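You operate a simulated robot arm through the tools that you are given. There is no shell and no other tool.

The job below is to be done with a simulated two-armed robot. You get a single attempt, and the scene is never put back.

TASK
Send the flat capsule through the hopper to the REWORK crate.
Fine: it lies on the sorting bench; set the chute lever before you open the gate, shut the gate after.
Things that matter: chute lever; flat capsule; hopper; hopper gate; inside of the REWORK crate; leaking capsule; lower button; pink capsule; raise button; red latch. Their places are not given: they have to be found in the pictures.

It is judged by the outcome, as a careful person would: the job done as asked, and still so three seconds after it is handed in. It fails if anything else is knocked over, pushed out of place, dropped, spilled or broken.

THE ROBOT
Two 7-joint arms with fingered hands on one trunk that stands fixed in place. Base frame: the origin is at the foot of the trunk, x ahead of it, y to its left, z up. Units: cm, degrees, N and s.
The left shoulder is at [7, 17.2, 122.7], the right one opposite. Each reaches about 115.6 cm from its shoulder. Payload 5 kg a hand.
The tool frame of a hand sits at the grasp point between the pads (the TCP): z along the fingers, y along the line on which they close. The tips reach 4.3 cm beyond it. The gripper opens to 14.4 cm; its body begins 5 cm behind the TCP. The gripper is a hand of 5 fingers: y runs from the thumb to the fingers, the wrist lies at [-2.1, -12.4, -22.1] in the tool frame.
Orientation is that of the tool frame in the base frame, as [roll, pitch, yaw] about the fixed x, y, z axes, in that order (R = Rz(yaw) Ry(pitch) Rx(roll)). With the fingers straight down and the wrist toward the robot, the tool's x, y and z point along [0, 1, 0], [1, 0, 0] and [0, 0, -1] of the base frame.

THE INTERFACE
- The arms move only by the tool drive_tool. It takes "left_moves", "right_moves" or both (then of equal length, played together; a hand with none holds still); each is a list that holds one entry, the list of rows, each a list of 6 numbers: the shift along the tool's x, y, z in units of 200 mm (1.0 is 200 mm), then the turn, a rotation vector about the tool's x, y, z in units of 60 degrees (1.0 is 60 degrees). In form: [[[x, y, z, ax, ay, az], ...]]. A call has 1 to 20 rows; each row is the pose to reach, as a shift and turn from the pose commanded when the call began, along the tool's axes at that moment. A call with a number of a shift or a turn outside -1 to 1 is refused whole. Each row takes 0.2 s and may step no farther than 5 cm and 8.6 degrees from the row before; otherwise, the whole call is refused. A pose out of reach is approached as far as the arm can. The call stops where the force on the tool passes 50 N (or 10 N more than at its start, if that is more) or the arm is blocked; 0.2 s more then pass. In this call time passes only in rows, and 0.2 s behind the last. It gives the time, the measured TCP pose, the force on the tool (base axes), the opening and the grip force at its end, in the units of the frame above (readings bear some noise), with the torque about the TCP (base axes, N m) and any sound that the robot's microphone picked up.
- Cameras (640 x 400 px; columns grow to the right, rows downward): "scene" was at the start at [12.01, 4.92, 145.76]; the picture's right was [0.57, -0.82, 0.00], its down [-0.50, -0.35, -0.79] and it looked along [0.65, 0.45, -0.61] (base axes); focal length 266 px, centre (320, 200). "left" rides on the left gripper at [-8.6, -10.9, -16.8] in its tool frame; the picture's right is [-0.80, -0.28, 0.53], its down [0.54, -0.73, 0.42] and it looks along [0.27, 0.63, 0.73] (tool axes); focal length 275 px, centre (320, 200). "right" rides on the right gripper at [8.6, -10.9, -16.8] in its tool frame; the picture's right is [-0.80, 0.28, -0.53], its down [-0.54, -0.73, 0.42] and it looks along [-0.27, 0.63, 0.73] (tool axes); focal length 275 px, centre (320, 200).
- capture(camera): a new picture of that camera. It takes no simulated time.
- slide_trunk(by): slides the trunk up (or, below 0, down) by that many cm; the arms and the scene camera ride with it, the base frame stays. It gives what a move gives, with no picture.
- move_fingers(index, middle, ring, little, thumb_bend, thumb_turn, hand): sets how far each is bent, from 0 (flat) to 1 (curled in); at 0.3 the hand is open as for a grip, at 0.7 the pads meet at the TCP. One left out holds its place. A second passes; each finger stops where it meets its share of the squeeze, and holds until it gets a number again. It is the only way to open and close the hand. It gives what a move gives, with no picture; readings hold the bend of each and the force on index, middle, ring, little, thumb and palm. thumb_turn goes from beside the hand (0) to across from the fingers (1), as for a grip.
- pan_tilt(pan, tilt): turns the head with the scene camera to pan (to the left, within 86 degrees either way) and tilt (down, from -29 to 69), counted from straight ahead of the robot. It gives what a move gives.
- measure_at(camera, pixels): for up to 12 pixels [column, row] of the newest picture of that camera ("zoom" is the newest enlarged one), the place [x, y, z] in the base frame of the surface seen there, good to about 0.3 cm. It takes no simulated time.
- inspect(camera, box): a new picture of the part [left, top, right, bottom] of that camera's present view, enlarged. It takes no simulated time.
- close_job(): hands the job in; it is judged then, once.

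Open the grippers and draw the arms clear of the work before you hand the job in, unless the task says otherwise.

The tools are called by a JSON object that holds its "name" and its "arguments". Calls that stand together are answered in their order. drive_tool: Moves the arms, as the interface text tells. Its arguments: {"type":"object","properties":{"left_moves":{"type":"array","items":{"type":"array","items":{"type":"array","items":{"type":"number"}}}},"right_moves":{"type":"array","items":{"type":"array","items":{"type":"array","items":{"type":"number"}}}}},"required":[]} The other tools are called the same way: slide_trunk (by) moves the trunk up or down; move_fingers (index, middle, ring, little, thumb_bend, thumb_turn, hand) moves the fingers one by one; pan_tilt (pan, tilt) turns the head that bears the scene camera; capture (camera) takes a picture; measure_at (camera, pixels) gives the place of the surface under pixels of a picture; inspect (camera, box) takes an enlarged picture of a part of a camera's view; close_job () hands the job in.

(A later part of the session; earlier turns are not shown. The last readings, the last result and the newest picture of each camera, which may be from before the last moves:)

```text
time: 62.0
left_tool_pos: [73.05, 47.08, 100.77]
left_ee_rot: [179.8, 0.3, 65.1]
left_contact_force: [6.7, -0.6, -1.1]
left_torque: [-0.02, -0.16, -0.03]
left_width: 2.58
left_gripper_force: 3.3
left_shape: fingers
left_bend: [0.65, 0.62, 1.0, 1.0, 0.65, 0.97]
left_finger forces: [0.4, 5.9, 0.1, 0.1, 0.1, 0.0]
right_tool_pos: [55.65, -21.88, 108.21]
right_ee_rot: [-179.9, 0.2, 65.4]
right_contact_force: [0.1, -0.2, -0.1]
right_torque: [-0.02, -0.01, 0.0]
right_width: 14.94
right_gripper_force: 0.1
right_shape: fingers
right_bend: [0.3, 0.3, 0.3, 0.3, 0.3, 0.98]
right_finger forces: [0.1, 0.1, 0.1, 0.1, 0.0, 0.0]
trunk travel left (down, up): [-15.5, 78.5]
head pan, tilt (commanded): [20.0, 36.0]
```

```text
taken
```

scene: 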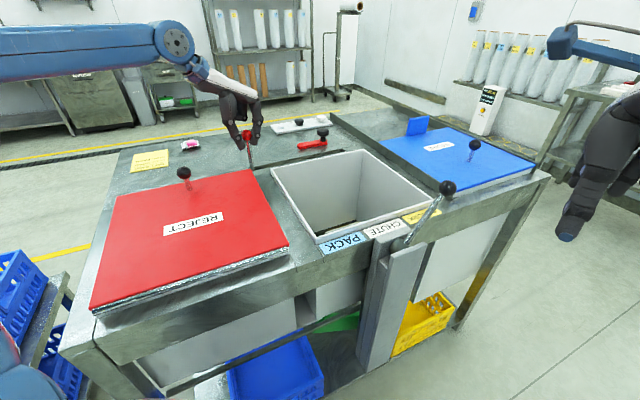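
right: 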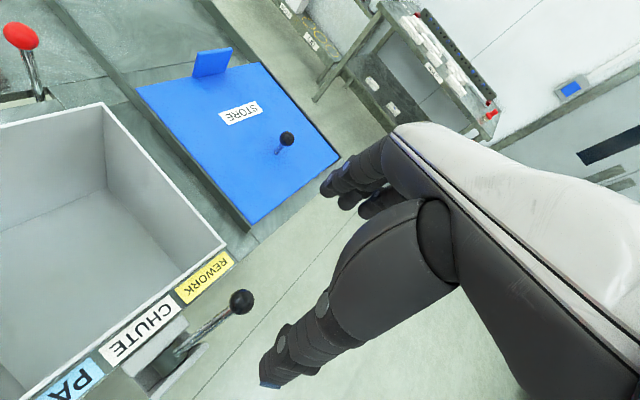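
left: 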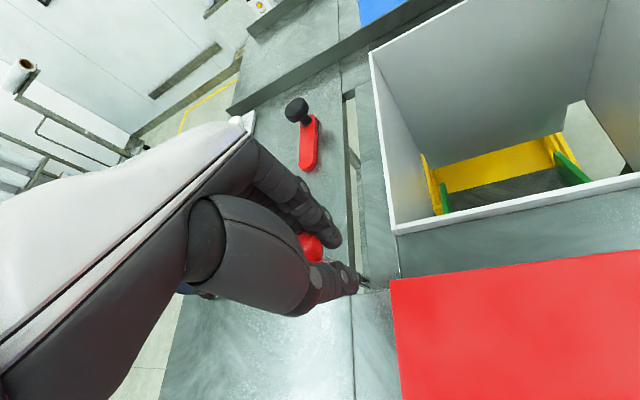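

The rod has reached the left end of the slot. I look into the hopper and the crate to see whether the capsule fell.

{"name": "inspect", "arguments": {"camera": "scene", "box": [260, 140, 450, 260]}}

{"name": "inspect", "arguments": {"camera": "scene", "box": [300, 280, 470, 390]}}

{"name": "capture", "arguments": {"camera": "right"}}

```text
3.33 times, centred on (355, 200) of scene
```

zoom: 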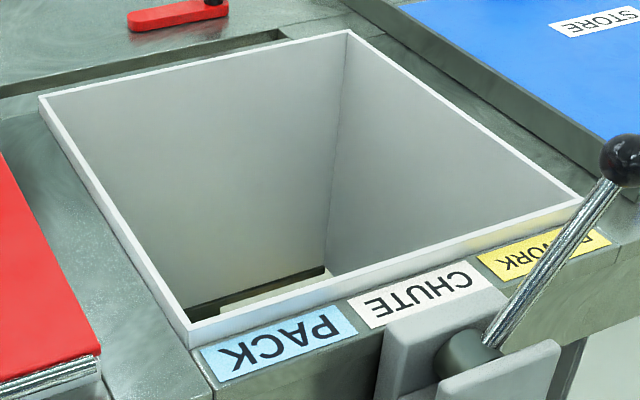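

```text
3.64 times, centred on (385, 335) of scene
```

zoom: 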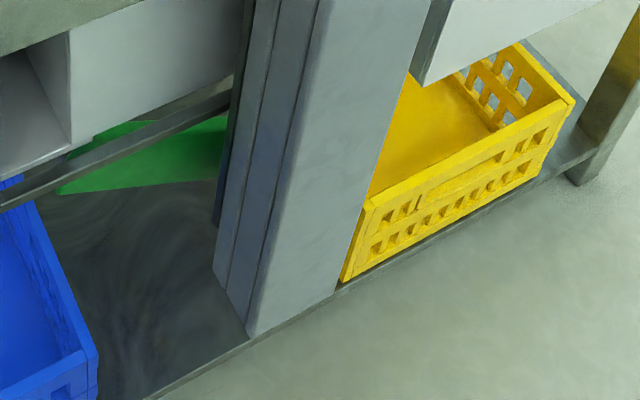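

```text
taken
```

right: 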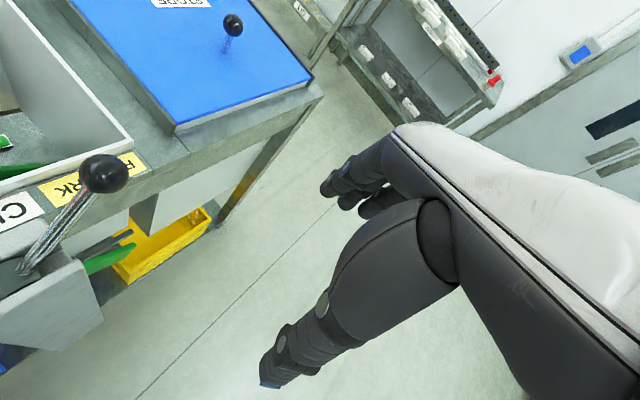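

I zoom in the right view on the hopper interior edge (0-100,100-180) and on the crate (110-210, 200-290).

{"name": "inspect", "arguments": {"camera": "right", "box": [0, 60, 160, 200]}}

{"name": "inspect", "arguments": {"camera": "right", "box": [70, 190, 230, 300]}}

{"name": "inspect", "arguments": {"camera": "left", "box": [380, 60, 640, 240]}}

```text
2.86 times, centred on (80, 130) of right
```

zoom: 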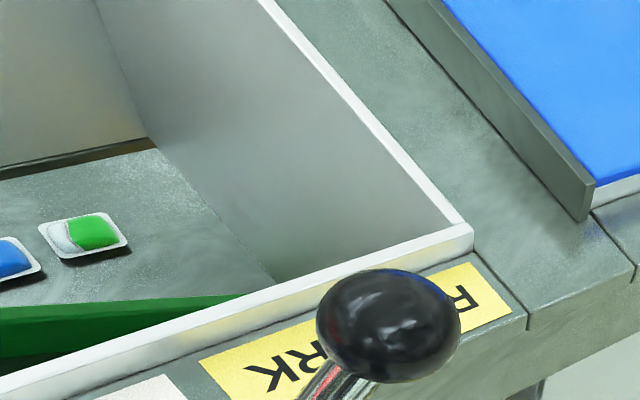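

```text
3.64 times, centred on (150, 245) of right
```

zoom: 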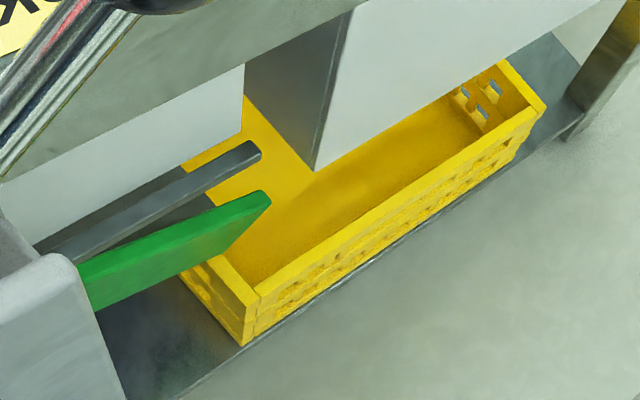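

```text
2.22 times, centred on (510, 150) of left
```

zoom: 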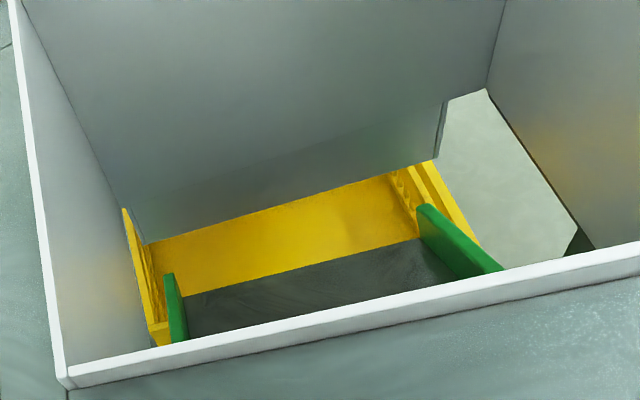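

The capsule isn't visible in the crate yet, so I bring the right hand's camera over to look down into the hopper; up first, then over.

{"name": "drive_tool", "arguments": {"right_moves": [[[0, 0, -0.2, 0, 0, -0.05], [0.03, 0.02, -0.4, 0, 0, -0.15], [0.1, 0.07, -0.58, 0, 0, -0.27], [0.22, 0.15, -0.7, 0, 0, -0.39], [0.35, 0.24, -0.7, 0, 0, -0.51], [0.48, 0.33, -0.7, 0, 0, -0.6]]]}}

{"name": "capture", "arguments": {"camera": "right"}}

{"name": "capture", "arguments": {"camera": "scene"}}

```text
time: 63.4
left_tool_pos: [73.12, 47.16, 100.7]
left_ee_rot: [179.9, 0.3, 65.1]
left_contact_force: [5.7, -2.8, -1.3]
left_torque: [-0.08, -0.1, -0.06]
left_width: 2.55
left_gripper_force: 2.5
left_shape: fingers
left_bend: [0.65, 0.62, 1.0, 1.0, 0.65, 0.97]
left_finger forces: [0.5, 5.4, 0.0, 0.0, 0.1, 0.0]
right_tool_pos: [65.9, -15.69, 122.11]
right_ee_rot: [-179.9, -0.1, 101.5]
right_contact_force: [0.0, -0.3, 0.3]
right_torque: [0.01, 0.02, -0.02]
right_width: 14.94
right_gripper_force: 0.0
right_shape: fingers
right_bend: [0.3, 0.3, 0.3, 0.3, 0.3, 0.98]
right_finger forces: [0.1, 0.1, 0.1, 0.0, 0.0, 0.1]
trunk travel left (down, up): [-15.5, 78.5]
head pan, tilt (commanded): [20.0, 36.0]
```

```text
taken
```

right: 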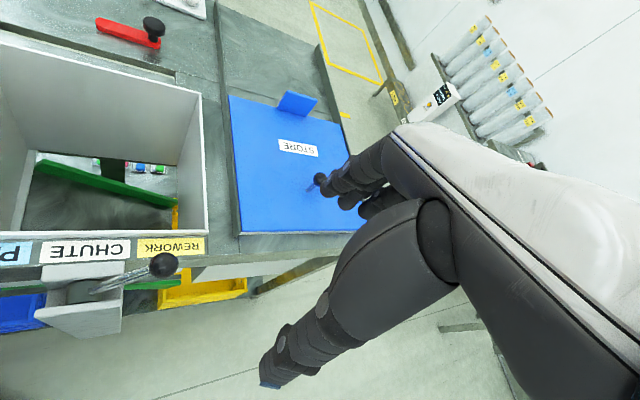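

```text
taken
```

scene: 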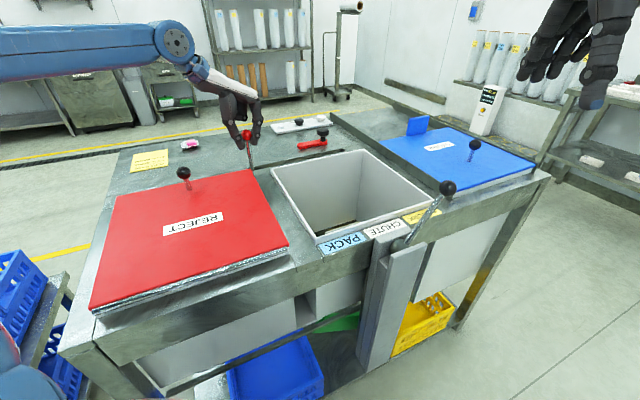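

The right view now shows the chute through the open hopper; I zoom in on it.

{"name": "inspect", "arguments": {"camera": "right", "box": [0, 80, 220, 320]}}

{"name": "inspect", "arguments": {"camera": "right", "box": [20, 140, 190, 240]}}

```text
1.67 times, centred on (110, 200) of right
```

zoom: 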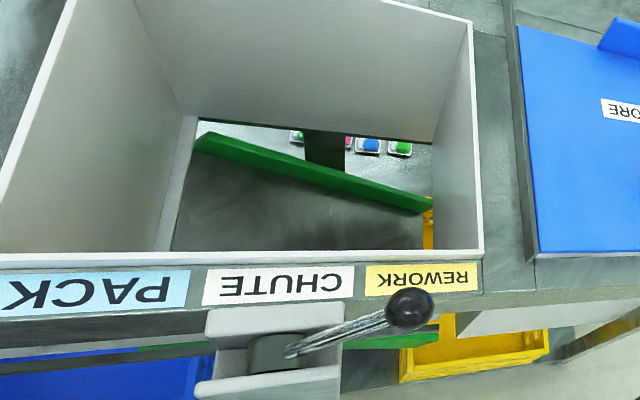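

```text
3.76 times, centred on (105, 190) of right
```

zoom: 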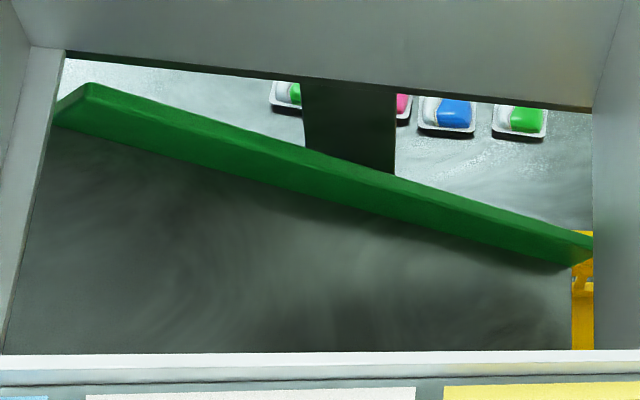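

No capsule on the visible part of the chute. I measure what crate area the left camera sees through the hopper, and look again there.

{"name": "inspect", "arguments": {"camera": "left", "box": [410, 120, 600, 230]}}

{"name": "measure_at", "arguments": {"camera": "zoom", "pixels": [[100, 200], [250, 180], [350, 150], [200, 220], [300, 200], [250, 250], [400, 120], [450, 170]]}}

{"name": "measure_at", "arguments": {"camera": "right", "pixels": [[100, 210], [60, 200], [140, 215], [50, 170], [22, 200], [225, 285], [190, 290], [30, 180]]}}

```text
3.37 times, centred on (505, 175) of left
```

zoom: 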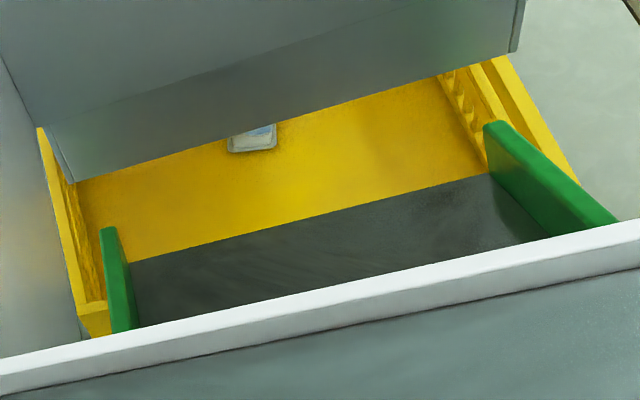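

```text
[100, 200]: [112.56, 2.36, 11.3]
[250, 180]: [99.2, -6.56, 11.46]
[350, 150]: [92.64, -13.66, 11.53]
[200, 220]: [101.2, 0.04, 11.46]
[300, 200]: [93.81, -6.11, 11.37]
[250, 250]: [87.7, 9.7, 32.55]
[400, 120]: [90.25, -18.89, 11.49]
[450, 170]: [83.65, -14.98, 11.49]
```

```text
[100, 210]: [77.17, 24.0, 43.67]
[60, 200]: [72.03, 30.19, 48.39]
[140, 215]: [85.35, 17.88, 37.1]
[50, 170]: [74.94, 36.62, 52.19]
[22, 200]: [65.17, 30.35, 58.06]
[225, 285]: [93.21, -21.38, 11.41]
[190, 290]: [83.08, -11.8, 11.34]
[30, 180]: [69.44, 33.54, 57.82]
```

The light-blue capsule is now lying in the yellow crate, at (252,138) of the zoomed left view. I measure it to confirm.

{"name": "measure_at", "arguments": {"camera": "zoom", "pixels": [[252, 138], [262, 135], [240, 145]]}}

{"name": "inspect", "arguments": {"camera": "left", "box": [450, 130, 530, 180]}}

```text
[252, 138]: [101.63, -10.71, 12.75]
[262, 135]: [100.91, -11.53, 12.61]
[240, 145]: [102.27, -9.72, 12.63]
```

```text
8.00 times, centred on (490, 155) of left
```

zoom: 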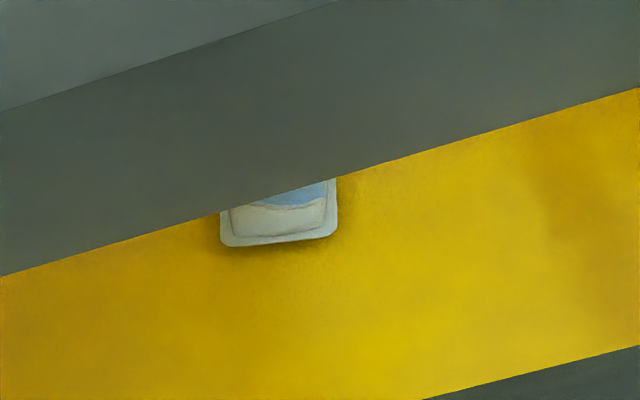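

Confirmed: the flat capsule rests in the REWORK crate at (101.6, -10.7, 12.7). Now I firm the grip with the thumb and slide the gate shut again, to the right.

{"name": "move_fingers", "arguments": {"hand": "left", "index": 0.68, "middle": 0.68, "thumb_bend": 0.75}}

{"name": "capture", "arguments": {"camera": "left"}}

```text
time: 64.4
left_tool_pos: [73.04, 47.13, 100.78]
left_ee_rot: [179.8, 0.2, 65.0]
left_contact_force: [8.8, -4.9, -1.9]
left_torque: [-0.13, -0.21, -0.12]
left_width: 0.37
left_gripper_force: 5.9
left_shape: fingers
left_bend: [0.66, 0.63, 1.0, 1.0, 0.74, 0.97]
left_finger forces: [3.0, 9.3, 0.1, 0.0, 0.0, 0.0]
right_tool_pos: [65.9, -15.8, 122.2]
right_ee_rot: [-179.9, 0.0, 101.5]
right_contact_force: [-0.1, 0.1, -0.4]
right_torque: [0.02, -0.01, -0.02]
right_width: 14.94
right_gripper_force: 0.0
right_shape: fingers
right_bend: [0.3, 0.3, 0.3, 0.3, 0.3, 0.98]
right_finger forces: [0.1, 0.0, 0.1, 0.0, 0.0, 0.1]
trunk travel left (down, up): [-15.5, 78.5]
head pan, tilt (commanded): [20.0, 36.0]
```

```text
taken
```

left: 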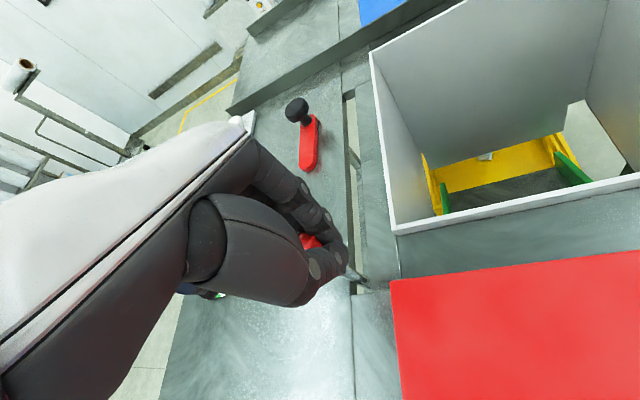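

The thumb went further without force; I look at how it lies relative to the rod.

{"name": "capture", "arguments": {"camera": "scene"}}

{"name": "inspect", "arguments": {"camera": "scene", "box": [210, 70, 290, 180]}}

{"name": "inspect", "arguments": {"camera": "left", "box": [270, 190, 390, 310]}}

```text
taken
```

scene: 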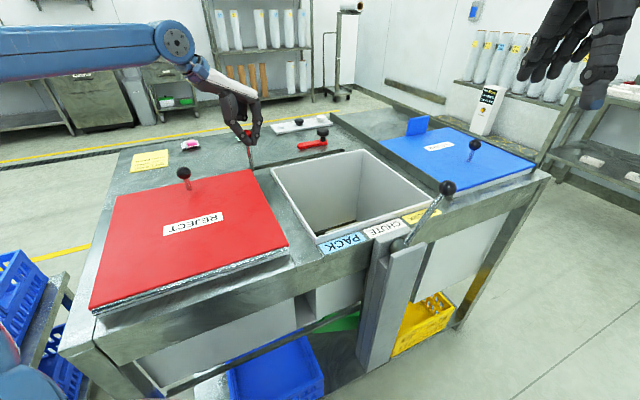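

```text
3.64 times, centred on (250, 125) of scene
```

zoom: 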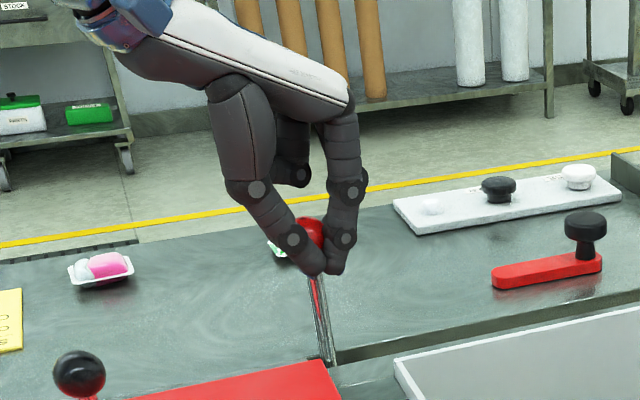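

```text
3.33 times, centred on (330, 250) of left
```

zoom: 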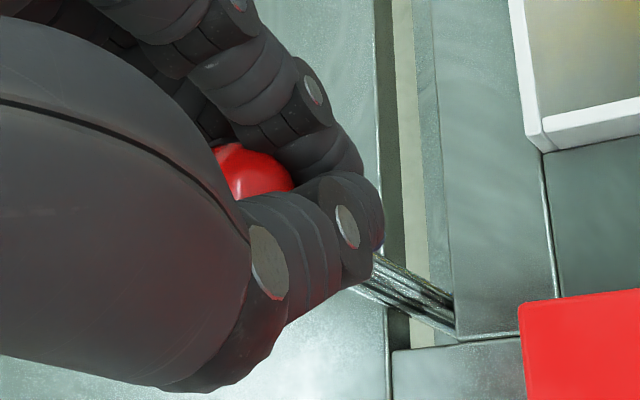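

{"name": "measure_at", "arguments": {"camera": "zoom", "pixels": [[250, 165], [235, 180], [275, 180], [330, 230], [360, 220], [290, 250], [400, 285], [440, 315], [330, 140]]}}

```text
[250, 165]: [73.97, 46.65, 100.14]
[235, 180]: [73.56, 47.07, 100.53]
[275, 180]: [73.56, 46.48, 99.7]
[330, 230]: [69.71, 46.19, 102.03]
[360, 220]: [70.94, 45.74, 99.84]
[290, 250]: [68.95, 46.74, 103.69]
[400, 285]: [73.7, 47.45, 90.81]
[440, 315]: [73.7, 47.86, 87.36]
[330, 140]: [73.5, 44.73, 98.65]
```

The ball centre is about 0.8 cm off toward +x of the grasp point, so the thumb slides past it. I loosen, shift the hand 1 cm in x and re-grip so the thumb bears on the knob.

{"name": "move_fingers", "arguments": {"hand": "left", "index": 0.55, "middle": 0.55, "thumb_bend": 0.5}}

{"name": "drive_tool", "arguments": {"left_moves": [[[0.03, 0.015, 0, 0, 0, 0], [0.055, 0.03, 0, 0, 0, 0]]]}}

{"name": "move_fingers", "arguments": {"hand": "left", "index": 0.65, "middle": 0.65, "thumb_bend": 0.68}}

{"name": "capture", "arguments": {"camera": "left"}}

{"name": "inspect", "arguments": {"camera": "left", "box": [270, 190, 390, 310]}}

```text
time: 65.4
left_tool_pos: [72.88, 47.1, 100.82]
left_ee_rot: [179.9, 0.2, 65.2]
left_contact_force: [-0.1, -0.4, 0.8]
left_torque: [-0.01, 0.0, 0.02]
left_width: 6.91
left_gripper_force: 0.1
left_shape: fingers
left_bend: [0.55, 0.55, 1.0, 1.0, 0.5, 0.97]
left_finger forces: [0.0, 0.1, 0.0, 0.0, 0.0, 0.1]
right_tool_pos: [65.76, -15.83, 122.22]
right_ee_rot: [180.0, 0.0, 101.5]
right_contact_force: [0.1, 0.6, 0.2]
right_torque: [0.0, 0.01, -0.03]
right_width: 14.93
right_gripper_force: 0.1
right_shape: fingers
right_bend: [0.3, 0.3, 0.3, 0.3, 0.3, 0.98]
right_finger forces: [0.0, 0.1, 0.1, 0.0, 0.1, 0.0]
trunk travel left (down, up): [-15.5, 78.5]
head pan, tilt (commanded): [20.0, 36.0]
```

```text
time: 66.0
left_tool_pos: [74.06, 47.91, 100.84]
left_ee_rot: [179.8, 0.2, 65.2]
left_contact_force: [-0.6, -0.3, -0.1]
left_torque: [-0.02, -0.01, -0.02]
left_width: 6.88
left_gripper_force: 0.0
left_shape: fingers
left_bend: [0.55, 0.55, 1.0, 1.0, 0.5, 0.97]
left_finger forces: [0.1, 0.0, 0.0, 0.0, 0.0, 0.0]
right_tool_pos: [65.74, -15.84, 122.29]
right_ee_rot: [180.0, 0.1, 101.5]
right_contact_force: [-0.1, 0.5, 0.0]
right_torque: [0.02, 0.04, -0.05]
right_width: 14.92
right_gripper_force: 0.0
right_shape: fingers
right_bend: [0.3, 0.3, 0.3, 0.3, 0.3, 0.98]
right_finger forces: [0.0, 0.0, 0.0, 0.0, 0.0, 0.0]
trunk travel left (down, up): [-15.5, 78.5]
head pan, tilt (commanded): [20.0, 36.0]
```

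```text
time: 67.0
left_tool_pos: [74.11, 47.94, 100.68]
left_ee_rot: [179.8, 0.2, 65.1]
left_contact_force: [2.8, -1.4, -0.5]
left_torque: [-0.04, -0.05, 0.03]
left_width: 2.4
left_gripper_force: 1.0
left_shape: fingers
left_bend: [0.63, 0.65, 1.0, 1.0, 0.68, 0.97]
left_finger forces: [3.3, 0.3, 0.0, 0.0, 0.1, 0.0]
right_tool_pos: [65.67, -15.76, 122.27]
right_ee_rot: [180.0, -0.1, 101.4]
right_contact_force: [-0.5, 0.0, -1.1]
right_torque: [0.01, 0.0, -0.03]
right_width: 14.94
right_gripper_force: 0.0
right_shape: fingers
right_bend: [0.3, 0.3, 0.3, 0.3, 0.3, 0.98]
right_finger forces: [0.1, 0.0, 0.0, 0.1, 0.1, 0.0]
trunk travel left (down, up): [-15.5, 78.5]
head pan, tilt (commanded): [20.0, 36.0]
```

```text
taken
```

left: 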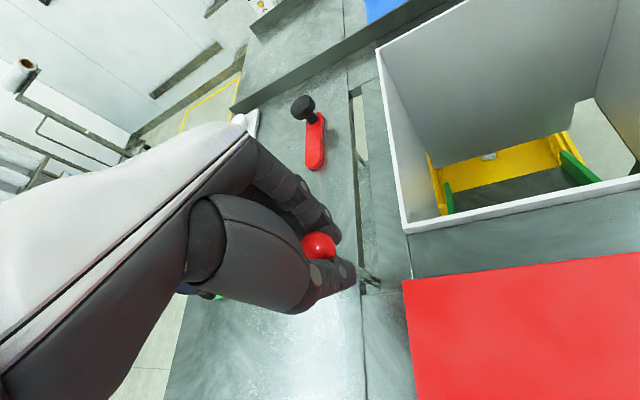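

```text
3.33 times, centred on (330, 250) of left
```

zoom: 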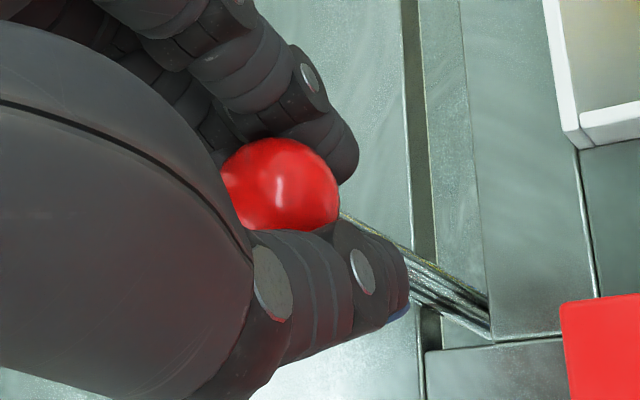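

The knob is now squarely between thumb and index. I slide the gate back to the right, 12 cm first.

{"name": "drive_tool", "arguments": {"left_moves": [[[-0.016, 0.047, 0, 0, 0, 0], [-0.045, 0.13, 0, 0, 0, 0], [-0.08, 0.232, 0, 0, 0, 0], [-0.115, 0.335, 0, 0, 0, 0], [-0.153, 0.445, 0, 0, 0, 0], [-0.196, 0.567, 0, 0, 0, 0]]]}}

{"name": "capture", "arguments": {"camera": "left"}}

{"name": "capture", "arguments": {"camera": "scene"}}

```text
time: 68.4
left_tool_pos: [82.72, 39.4, 100.87]
left_ee_rot: [179.8, 0.2, 65.1]
left_contact_force: [-1.8, -1.6, -2.9]
left_torque: [-0.01, 0.04, 0.01]
left_width: 2.33
left_gripper_force: 1.9
left_shape: fingers
left_bend: [0.65, 0.65, 1.0, 1.0, 0.67, 0.97]
left_finger forces: [1.0, 0.0, 0.0, 0.0, 2.7, 0.0]
right_tool_pos: [65.82, -15.78, 122.13]
right_ee_rot: [-179.9, 0.1, 101.3]
right_contact_force: [1.3, 0.3, -0.2]
right_torque: [0.04, 0.02, -0.02]
right_width: 14.93
right_gripper_force: 0.0
right_shape: fingers
right_bend: [0.3, 0.3, 0.3, 0.3, 0.3, 0.98]
right_finger forces: [0.1, 0.0, 0.0, 0.0, 0.1, 0.1]
trunk travel left (down, up): [-15.5, 78.5]
head pan, tilt (commanded): [20.0, 36.0]
```

```text
taken
```

left: 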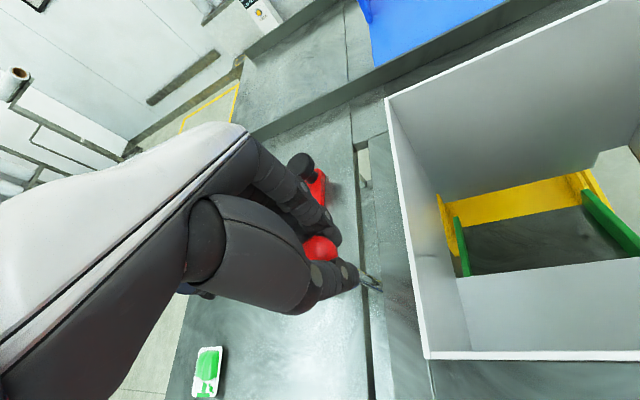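

```text
taken
```

scene: 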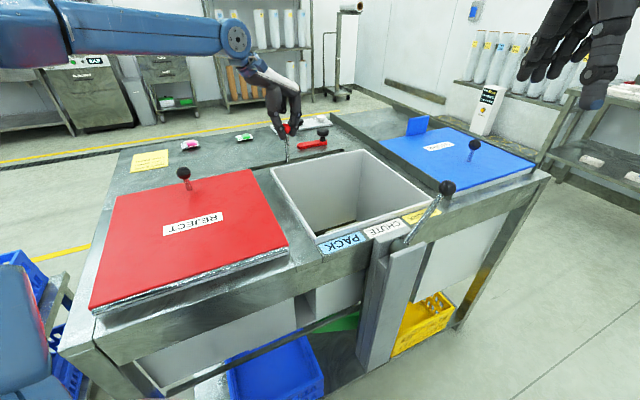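

The gate follows the hand. Next 12 cm.

{"name": "drive_tool", "arguments": {"left_moves": [[[-0.016, 0.047, 0, 0, 0, 0], [-0.045, 0.13, 0, 0, 0, 0], [-0.08, 0.232, 0, 0, 0, 0], [-0.115, 0.335, 0, 0, 0, 0], [-0.153, 0.445, 0, 0, 0, 0], [-0.196, 0.567, 0, 0, 0, 0]]]}}

{"name": "capture", "arguments": {"camera": "left"}}

{"name": "capture", "arguments": {"camera": "scene"}}

```text
time: 69.8
left_tool_pos: [91.37, 31.08, 100.84]
left_ee_rot: [179.8, 0.2, 65.1]
left_contact_force: [-2.8, -3.6, -1.7]
left_torque: [-0.04, 0.09, 0.02]
left_width: 2.4
left_gripper_force: 2.5
left_shape: fingers
left_bend: [0.64, 0.65, 1.0, 1.0, 0.67, 0.97]
left_finger forces: [1.2, 0.0, 0.0, 0.0, 3.4, 0.0]
right_tool_pos: [65.88, -15.93, 122.12]
right_ee_rot: [-179.9, -0.1, 101.4]
right_contact_force: [0.3, -0.5, -0.6]
right_torque: [0.05, 0.04, 0.0]
right_width: 14.93
right_gripper_force: 0.0
right_shape: fingers
right_bend: [0.3, 0.3, 0.3, 0.3, 0.3, 0.98]
right_finger forces: [0.1, 0.0, 0.0, 0.0, 0.1, 0.0]
trunk travel left (down, up): [-15.5, 78.5]
head pan, tilt (commanded): [20.0, 36.0]
```

```text
taken
```

left: 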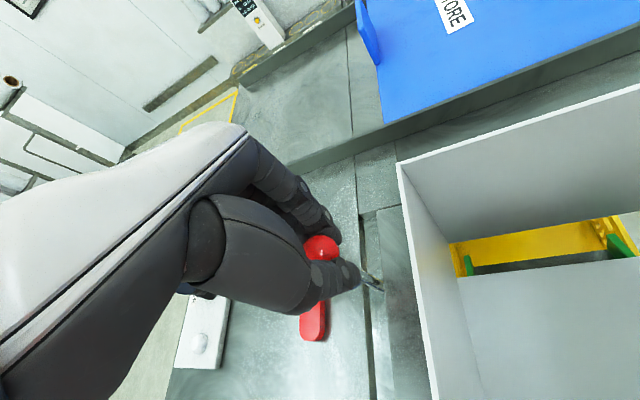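

```text
taken
```

scene: 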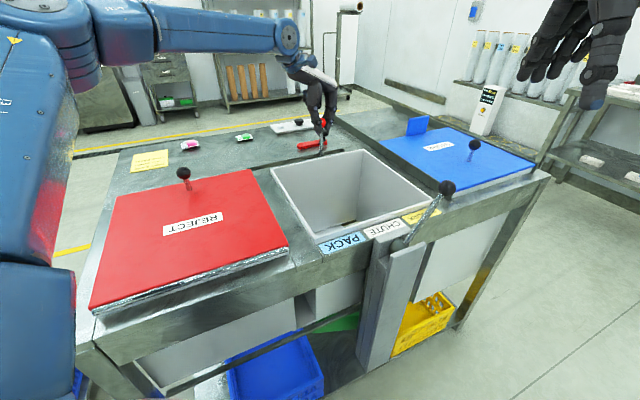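

Only ~7 cm remain. I push 6 cm, then finish until it meets its stop.

{"name": "drive_tool", "arguments": {"left_moves": [[[-0.02, 0.057, 0, 0, 0, 0], [-0.04, 0.118, 0, 0, 0, 0], [-0.062, 0.18, 0, 0, 0, 0], [-0.082, 0.236, 0, 0, 0, 0], [-0.098, 0.283, 0, 0, 0, 0]]]}}

{"name": "capture", "arguments": {"camera": "left"}}

```text
time: 71.0
left_tool_pos: [95.53, 27.04, 100.79]
left_ee_rot: [179.8, 0.3, 65.1]
left_contact_force: [-4.3, -2.8, -2.4]
left_torque: [-0.1, 0.1, 0.05]
left_width: 2.52
left_gripper_force: 3.2
left_shape: fingers
left_bend: [0.65, 0.65, 1.0, 1.0, 0.66, 0.96]
left_finger forces: [0.7, 0.1, 0.0, 0.0, 5.1, 0.0]
right_tool_pos: [65.74, -15.99, 122.31]
right_ee_rot: [-180.0, 0.1, 101.5]
right_contact_force: [1.2, 0.5, 0.4]
right_torque: [-0.03, 0.0, 0.0]
right_width: 14.92
right_gripper_force: 0.0
right_shape: fingers
right_bend: [0.3, 0.3, 0.3, 0.3, 0.3, 0.98]
right_finger forces: [0.0, 0.0, 0.0, 0.0, 0.1, 0.1]
trunk travel left (down, up): [-15.5, 78.5]
head pan, tilt (commanded): [20.0, 36.0]
```

```text
taken
```

left: 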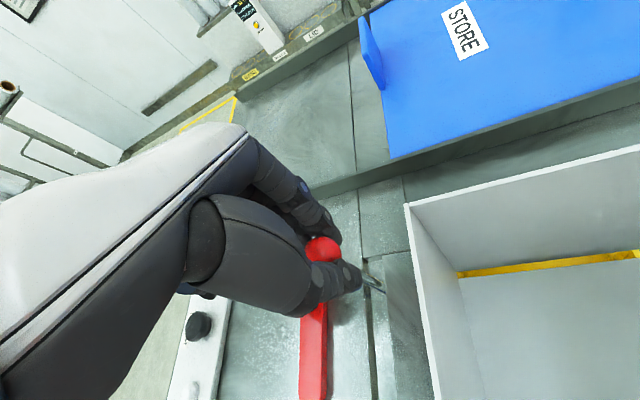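

A narrow yellow strip (540,265) still shows, about 1–2 cm. I push a bit further.

{"name": "drive_tool", "arguments": {"left_moves": [[[-0.008, 0.024, 0, 0, 0, 0], [-0.016, 0.047, 0, 0, 0, 0], [-0.025, 0.071, 0, 0, 0, 0], [-0.033, 0.094, 0, 0, 0, 0], [-0.041, 0.118, 0, 0, 0, 0]]]}}

{"name": "capture", "arguments": {"camera": "left"}}

{"name": "inspect", "arguments": {"camera": "left", "box": [390, 180, 640, 330]}}

```text
time: 72.2
left_tool_pos: [96.06, 26.06, 100.87]
left_ee_rot: [179.7, 0.3, 65.2]
left_contact_force: [-3.6, 1.7, -0.2]
left_torque: [0.04, 0.08, 0.01]
left_width: 2.48
left_gripper_force: 1.9
left_shape: fingers
left_bend: [0.65, 0.65, 1.0, 1.0, 0.66, 0.97]
left_finger forces: [0.0, 0.0, 0.0, 0.0, 3.1, 0.0]
left hand out of reach, approached as far as the arm can: row 3, 4, 5
right_tool_pos: [65.72, -15.66, 122.27]
right_ee_rot: [179.9, 0.0, 101.4]
right_contact_force: [-0.3, 0.1, -0.8]
right_torque: [0.01, 0.02, 0.03]
right_width: 14.93
right_gripper_force: 0.0
right_shape: fingers
right_bend: [0.3, 0.3, 0.3, 0.3, 0.3, 0.98]
right_finger forces: [0.0, 0.1, 0.0, 0.0, 0.1, 0.0]
trunk travel left (down, up): [-15.5, 78.5]
head pan, tilt (commanded): [20.0, 36.0]
```

```text
taken
```

left: 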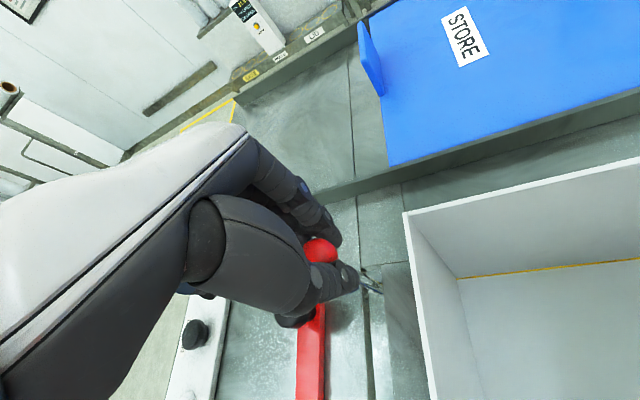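

```text
2.56 times, centred on (515, 255) of left
```

zoom: 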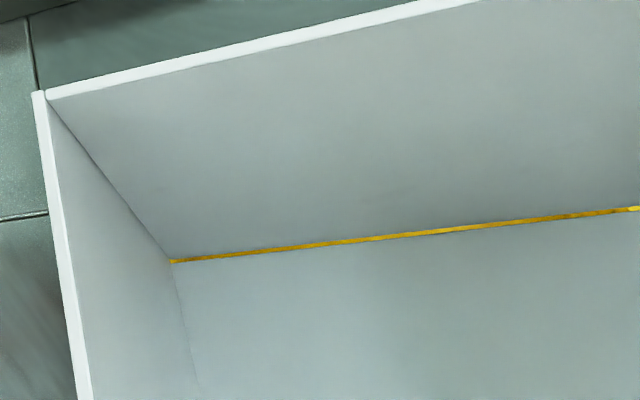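

A gap of under 1 cm remains, but the arm is at its limit in this wrist pose. I turn the hand ~14° about the knob (toward yaw 79), which frees reach, and then push on.

{"name": "drive_tool", "arguments": {"left_moves": [[[0, 0, 0, 0, 0, -0.06], [0, 0, 0, 0, 0, -0.12], [0, 0, 0, 0, 0, -0.18], [0, 0, 0, 0, 0, -0.24]]]}}

{"name": "capture", "arguments": {"camera": "left"}}

```text
time: 73.2
left_tool_pos: [96.04, 25.84, 101.05]
left_ee_rot: [179.8, 0.3, 79.6]
left_contact_force: [-3.5, 0.8, -0.7]
left_torque: [0.02, 0.06, -0.01]
left_width: 2.43
left_gripper_force: 1.5
left_shape: fingers
left_bend: [0.65, 0.65, 1.0, 1.0, 0.66, 0.98]
left_finger forces: [0.4, 0.0, 0.0, 0.1, 2.3, 0.0]
right_tool_pos: [65.81, -15.74, 122.29]
right_ee_rot: [179.9, 0.0, 101.4]
right_contact_force: [-0.1, 0.4, -0.6]
right_torque: [-0.01, 0.03, 0.01]
right_width: 14.95
right_gripper_force: 0.1
right_shape: fingers
right_bend: [0.3, 0.3, 0.3, 0.3, 0.3, 0.98]
right_finger forces: [0.0, 0.0, 0.0, 0.0, 0.0, 0.1]
trunk travel left (down, up): [-15.5, 78.5]
head pan, tilt (commanded): [20.0, 36.0]
```

```text
taken
```

left: 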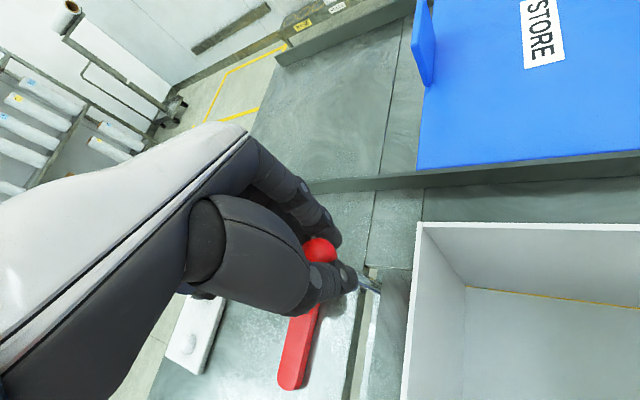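

{"name": "drive_tool", "arguments": {"left_moves": [[[-0.011, 0.017, 0, 0, 0, 0], [-0.022, 0.033, 0, 0, 0, 0], [-0.033, 0.05, 0, 0, 0, 0], [-0.044, 0.067, 0, 0, 0, 0], [-0.055, 0.084, 0, 0, 0, 0]]]}}

{"name": "capture", "arguments": {"camera": "left"}}

{"name": "inspect", "arguments": {"camera": "left", "box": [390, 200, 640, 350]}}

```text
time: 74.4
left_tool_pos: [96.21, 25.5, 100.81]
left_ee_rot: [179.6, 0.3, 79.5]
left_contact_force: [-1.6, 0.4, -0.1]
left_torque: [-0.01, 0.05, 0.02]
left_width: 2.28
left_gripper_force: 0.6
left_shape: fingers
left_bend: [0.65, 0.65, 1.0, 1.0, 0.67, 0.98]
left_finger forces: [0.1, 0.1, 0.1, 0.0, 1.4, 0.0]
left hand out of reach, approached as far as the arm can: row 2, 3, 4, 5
right_tool_pos: [65.82, -15.77, 122.32]
right_ee_rot: [180.0, 0.0, 101.5]
right_contact_force: [0.3, -0.1, 0.7]
right_torque: [0.05, 0.02, -0.01]
right_width: 14.92
right_gripper_force: 0.0
right_shape: fingers
right_bend: [0.3, 0.3, 0.3, 0.3, 0.3, 0.98]
right_finger forces: [0.0, 0.0, 0.0, 0.0, 0.0, 0.1]
trunk travel left (down, up): [-15.5, 78.5]
head pan, tilt (commanded): [20.0, 36.0]
```

```text
taken
```

left: 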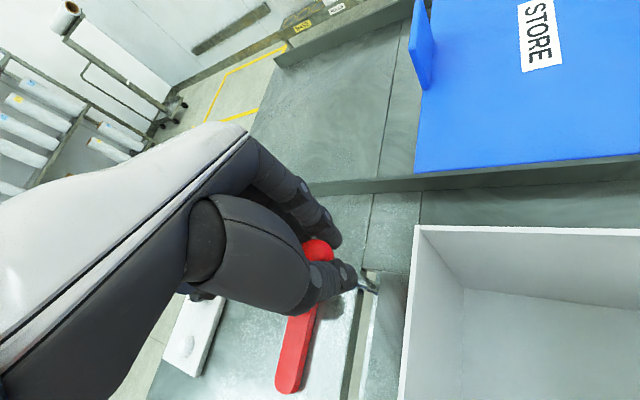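

```text
2.56 times, centred on (515, 275) of left
```

zoom: 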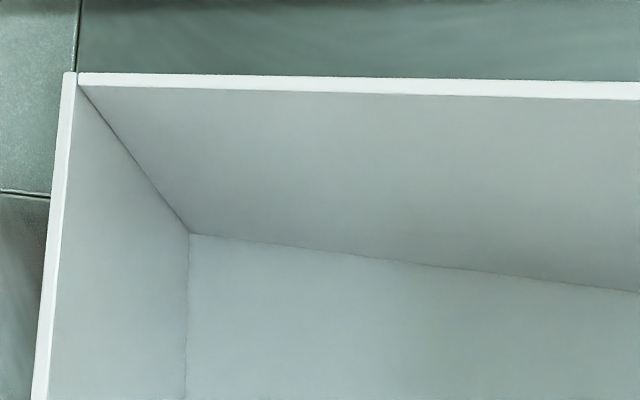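

No yellow strip is left at the hopper's floor. I measure the rod to compare with its original place (95.9, 25.3).

{"name": "inspect", "arguments": {"camera": "left", "box": [330, 240, 410, 310]}}

{"name": "measure_at", "arguments": {"camera": "left", "pixels": [[366, 283], [371, 287], [362, 279], [320, 248], [375, 272], [368, 270]]}}

```text
5.71 times, centred on (370, 275) of left
```

zoom: 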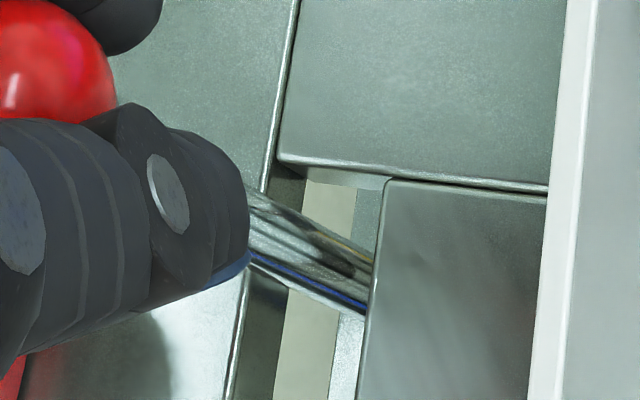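

```text
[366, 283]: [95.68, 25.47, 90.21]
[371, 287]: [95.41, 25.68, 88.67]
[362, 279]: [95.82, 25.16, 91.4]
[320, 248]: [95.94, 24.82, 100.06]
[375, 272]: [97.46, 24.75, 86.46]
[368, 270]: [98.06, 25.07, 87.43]
```

The rod centre is within ~0.2 cm of its original place. To be sure the gate is fully shut I turn the hand another 12° and press on gently until I feel the stop.

{"name": "drive_tool", "arguments": {"left_moves": [[[0, 0, 0, 0, 0, -0.07], [0, 0, 0, 0, 0, -0.14], [0, 0, 0, 0, 0, -0.2]]]}}

{"name": "drive_tool", "arguments": {"left_moves": [[[-0.015, 0.013, 0, 0, 0, 0], [-0.028, 0.024, 0, 0, 0, 0], [-0.042, 0.036, 0, 0, 0, 0], [-0.056, 0.048, 0, 0, 0, 0]]]}}

{"name": "capture", "arguments": {"camera": "left"}}

```text
time: 75.2
left_tool_pos: [95.8, 25.73, 100.85]
left_ee_rot: [179.6, 0.3, 91.5]
left_contact_force: [1.9, -2.0, 0.2]
left_torque: [-0.03, -0.06, -0.04]
left_width: 2.16
left_gripper_force: 1.7
left_shape: fingers
left_bend: [0.64, 0.65, 1.0, 1.0, 0.68, 0.98]
left_finger forces: [2.1, 0.8, 0.0, 0.0, 0.1, 0.0]
left hand out of reach, approached as far as the arm can: row 2, 3
right_tool_pos: [65.64, -15.84, 122.37]
right_ee_rot: [180.0, -0.1, 101.4]
right_contact_force: [-0.2, -1.2, 0.7]
right_torque: [0.01, 0.02, -0.04]
right_width: 14.91
right_gripper_force: 0.1
right_shape: fingers
right_bend: [0.3, 0.3, 0.3, 0.3, 0.3, 0.98]
right_finger forces: [0.0, 0.0, 0.1, 0.0, 0.1, 0.1]
trunk travel left (down, up): [-15.5, 78.5]
head pan, tilt (commanded): [20.0, 36.0]
```

```text
time: 76.2
left_tool_pos: [95.58, 25.66, 100.77]
left_ee_rot: [179.7, 0.3, 91.6]
left_contact_force: [3.0, 0.7, 0.5]
left_torque: [0.02, -0.08, 0.0]
left_width: 2.22
left_gripper_force: 1.4
left_shape: fingers
left_bend: [0.64, 0.64, 1.0, 1.0, 0.68, 0.98]
left_finger forces: [1.5, 1.6, 0.1, 0.1, 0.1, 0.0]
left hand out of reach, approached as far as the arm can: row 1, 2, 3, 4
right_tool_pos: [65.83, -15.73, 122.35]
right_ee_rot: [-180.0, -0.1, 101.4]
right_contact_force: [-0.5, 0.1, -0.2]
right_torque: [-0.02, 0.04, 0.01]
right_width: 14.91
right_gripper_force: 0.0
right_shape: fingers
right_bend: [0.3, 0.3, 0.3, 0.3, 0.3, 0.98]
right_finger forces: [0.1, 0.0, 0.0, 0.0, 0.0, 0.0]
trunk travel left (down, up): [-15.5, 78.5]
head pan, tilt (commanded): [20.0, 36.0]
```

```text
taken
```

left: 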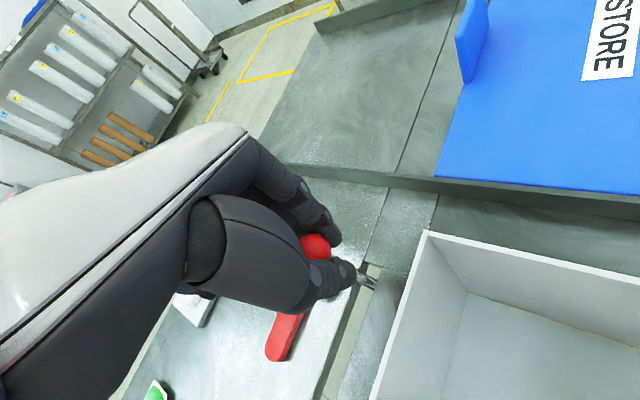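

At yaw 91 the reach is worse and it drew back slightly. I tilt the hand ~14° so the fingers point a little forward, bringing the wrist back toward the robot to gain reach, and return toward yaw 75.

{"name": "drive_tool", "arguments": {"left_moves": [[[0, 0, 0, -0.08, 0, 0], [0, 0, 0, -0.16, 0, 0], [0, 0, 0, -0.24, 0, 0]]]}}

{"name": "capture", "arguments": {"camera": "left"}}

{"name": "inspect", "arguments": {"camera": "scene", "box": [260, 50, 390, 170]}}

```text
time: 77.0
left_tool_pos: [95.51, 25.53, 100.77]
left_ee_rot: [165.5, 0.3, 91.5]
left_contact_force: [-0.4, -0.6, 0.1]
left_torque: [0.0, 0.04, 0.0]
left_width: 2.11
left_gripper_force: 0.8
left_shape: fingers
left_bend: [0.65, 0.65, 1.0, 1.0, 0.67, 0.97]
left_finger forces: [0.1, 0.7, 0.0, 0.1, 1.0, 0.1]
right_tool_pos: [65.57, -15.9, 122.24]
right_ee_rot: [180.0, 0.0, 101.3]
right_contact_force: [-0.5, 1.3, 0.5]
right_torque: [-0.01, -0.02, -0.02]
right_width: 14.95
right_gripper_force: 0.1
right_shape: fingers
right_bend: [0.3, 0.3, 0.3, 0.3, 0.3, 0.98]
right_finger forces: [0.1, 0.1, 0.0, 0.0, 0.1, 0.0]
trunk travel left (down, up): [-15.5, 78.5]
head pan, tilt (commanded): [20.0, 36.0]
```

```text
taken
```

left: 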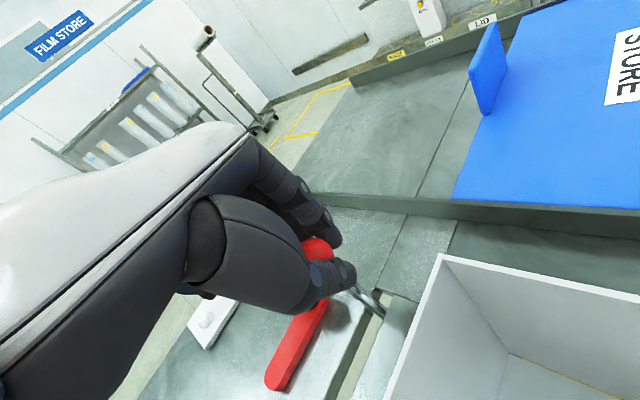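

```text
3.33 times, centred on (325, 110) of scene
```

zoom: 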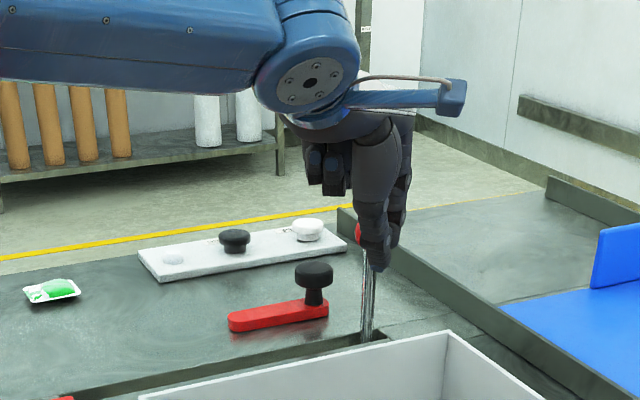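

The tilt worked. Now I turn the hand 20° back about the fingers and push along the slot to the right in small steps.

{"name": "drive_tool", "arguments": {"left_moves": [[[0, 0, 0, 0, 0, 0.11], [0, 0, 0, 0, 0, 0.22], [0, 0, 0, 0, 0, 0.33], [-0.014, 0.0136, 0.0035, 0, 0, 0.33], [-0.028, 0.0273, 0.007, 0, 0, 0.33], [-0.043, 0.041, 0.0105, 0, 0, 0.33], [-0.057, 0.0546, 0.014, 0, 0, 0.33]]]}}

{"name": "capture", "arguments": {"camera": "left"}}

{"name": "inspect", "arguments": {"camera": "left", "box": [330, 200, 640, 400]}}

```text
time: 78.6
left_tool_pos: [96.6, 24.52, 100.75]
left_ee_rot: [166.3, -4.6, 72.3]
left_contact_force: [-5.6, 0.3, -1.5]
left_torque: [-0.02, 0.1, 0.05]
left_width: 2.54
left_gripper_force: 2.2
left_shape: fingers
left_bend: [0.65, 0.65, 1.0, 1.0, 0.65, 0.97]
left_finger forces: [0.0, 0.1, 0.0, 0.0, 4.5, 0.1]
right_tool_pos: [65.71, -15.76, 122.31]
right_ee_rot: [-180.0, 0.0, 101.4]
right_contact_force: [0.1, 0.2, 0.5]
right_torque: [0.01, 0.05, 0.0]
right_width: 14.96
right_gripper_force: 0.0
right_shape: fingers
right_bend: [0.3, 0.3, 0.3, 0.3, 0.3, 0.98]
right_finger forces: [0.1, 0.0, 0.0, 0.0, 0.1, 0.1]
trunk travel left (down, up): [-15.5, 78.5]
head pan, tilt (commanded): [20.0, 36.0]
```

```text
taken
```

left: 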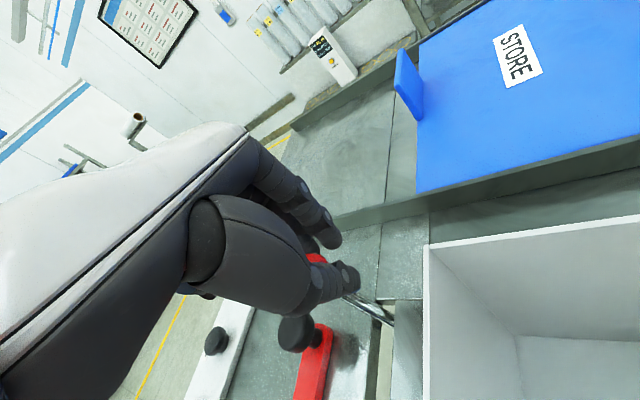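

```text
2.00 times, centred on (485, 300) of left
```

zoom: 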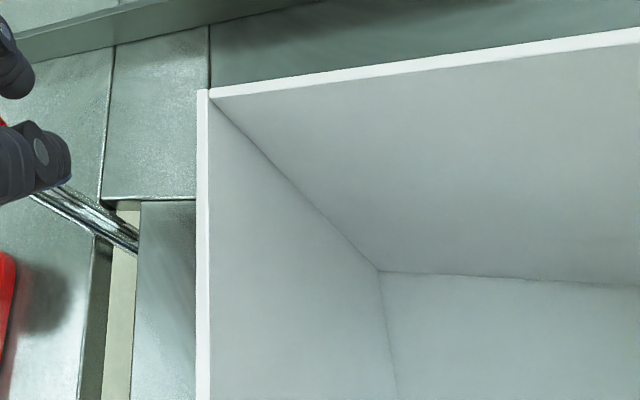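

The gap is closed. I press another centimetre to feel the stop.

{"name": "drive_tool", "arguments": {"left_moves": [[[-0.007, 0.015, 0.003, 0, 0, 0], [-0.015, 0.029, 0.006, 0, 0, 0], [-0.022, 0.044, 0.009, 0, 0, 0]]]}}

{"name": "capture", "arguments": {"camera": "left"}}

{"name": "measure_at", "arguments": {"camera": "left", "pixels": [[374, 311], [365, 304], [385, 320], [380, 315], [384, 300]]}}

{"name": "inspect", "arguments": {"camera": "left", "box": [330, 270, 430, 350]}}

```text
time: 79.4
left_tool_pos: [97.38, 23.74, 100.82]
left_ee_rot: [166.2, -4.7, 72.3]
left_contact_force: [-3.7, -1.7, -1.5]
left_torque: [-0.04, 0.09, 0.03]
left_width: 2.38
left_gripper_force: 1.4
left_shape: fingers
left_bend: [0.65, 0.65, 1.0, 1.0, 0.66, 0.97]
left_finger forces: [0.0, 0.1, 0.0, 0.0, 3.3, 0.0]
right_tool_pos: [65.73, -15.81, 122.2]
right_ee_rot: [-179.9, 0.0, 101.4]
right_contact_force: [0.7, -0.1, -0.3]
right_torque: [0.0, 0.01, 0.04]
right_width: 14.93
right_gripper_force: 0.0
right_shape: fingers
right_bend: [0.3, 0.3, 0.3, 0.3, 0.3, 0.98]
right_finger forces: [0.0, 0.0, 0.0, 0.0, 0.1, 0.1]
trunk travel left (down, up): [-15.5, 78.5]
head pan, tilt (commanded): [20.0, 36.0]
```

```text
taken
```

left: 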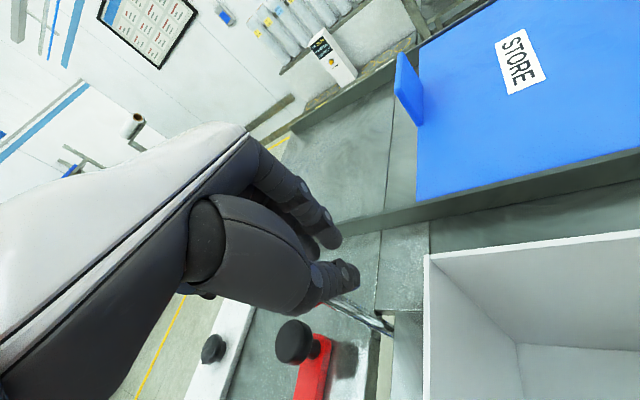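

```text
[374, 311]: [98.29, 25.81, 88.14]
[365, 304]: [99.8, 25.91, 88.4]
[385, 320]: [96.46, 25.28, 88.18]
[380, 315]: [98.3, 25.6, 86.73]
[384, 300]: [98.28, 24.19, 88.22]
```

```text
5.00 times, centred on (380, 310) of left
```

zoom: 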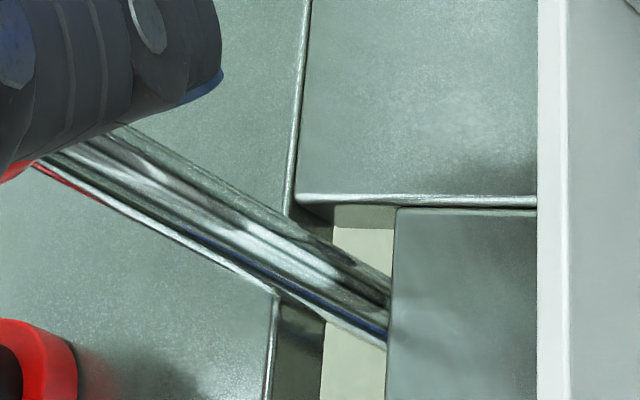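

{"name": "measure_at", "arguments": {"camera": "zoom", "pixels": [[200, 200], [250, 235], [300, 270], [340, 300], [375, 330], [350, 290], [150, 165], [20, 168], [360, 215], [300, 190]]}}

{"name": "capture", "arguments": {"camera": "scene"}}

{"name": "inspect", "arguments": {"camera": "scene", "box": [290, 80, 390, 170]}}

```text
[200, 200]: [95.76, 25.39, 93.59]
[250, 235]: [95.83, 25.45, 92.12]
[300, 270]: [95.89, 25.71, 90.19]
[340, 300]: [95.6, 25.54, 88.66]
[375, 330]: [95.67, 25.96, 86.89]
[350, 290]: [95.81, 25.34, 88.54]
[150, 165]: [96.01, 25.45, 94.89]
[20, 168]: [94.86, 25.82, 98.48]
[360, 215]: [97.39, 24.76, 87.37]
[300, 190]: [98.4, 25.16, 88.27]
```

```text
taken
```

scene: 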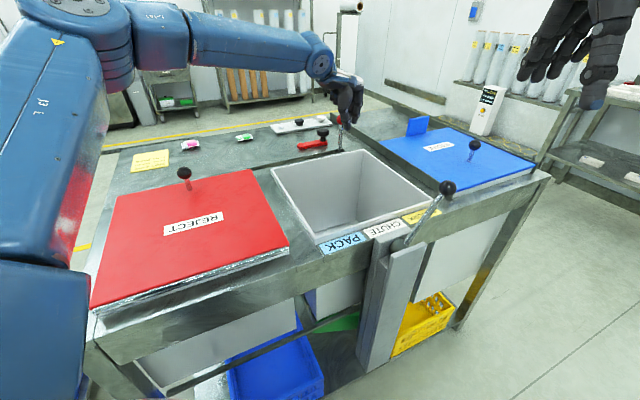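

```text
4.44 times, centred on (340, 125) of scene
```

zoom: 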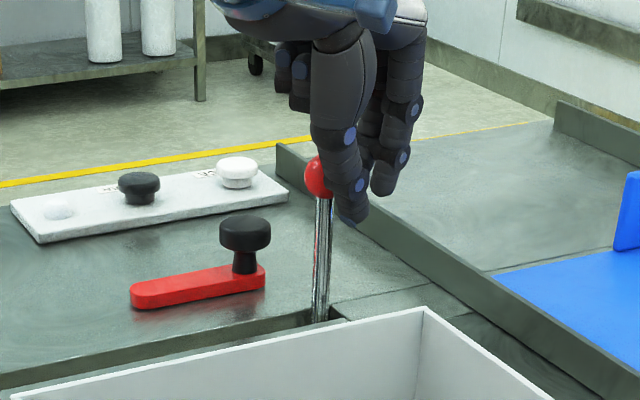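

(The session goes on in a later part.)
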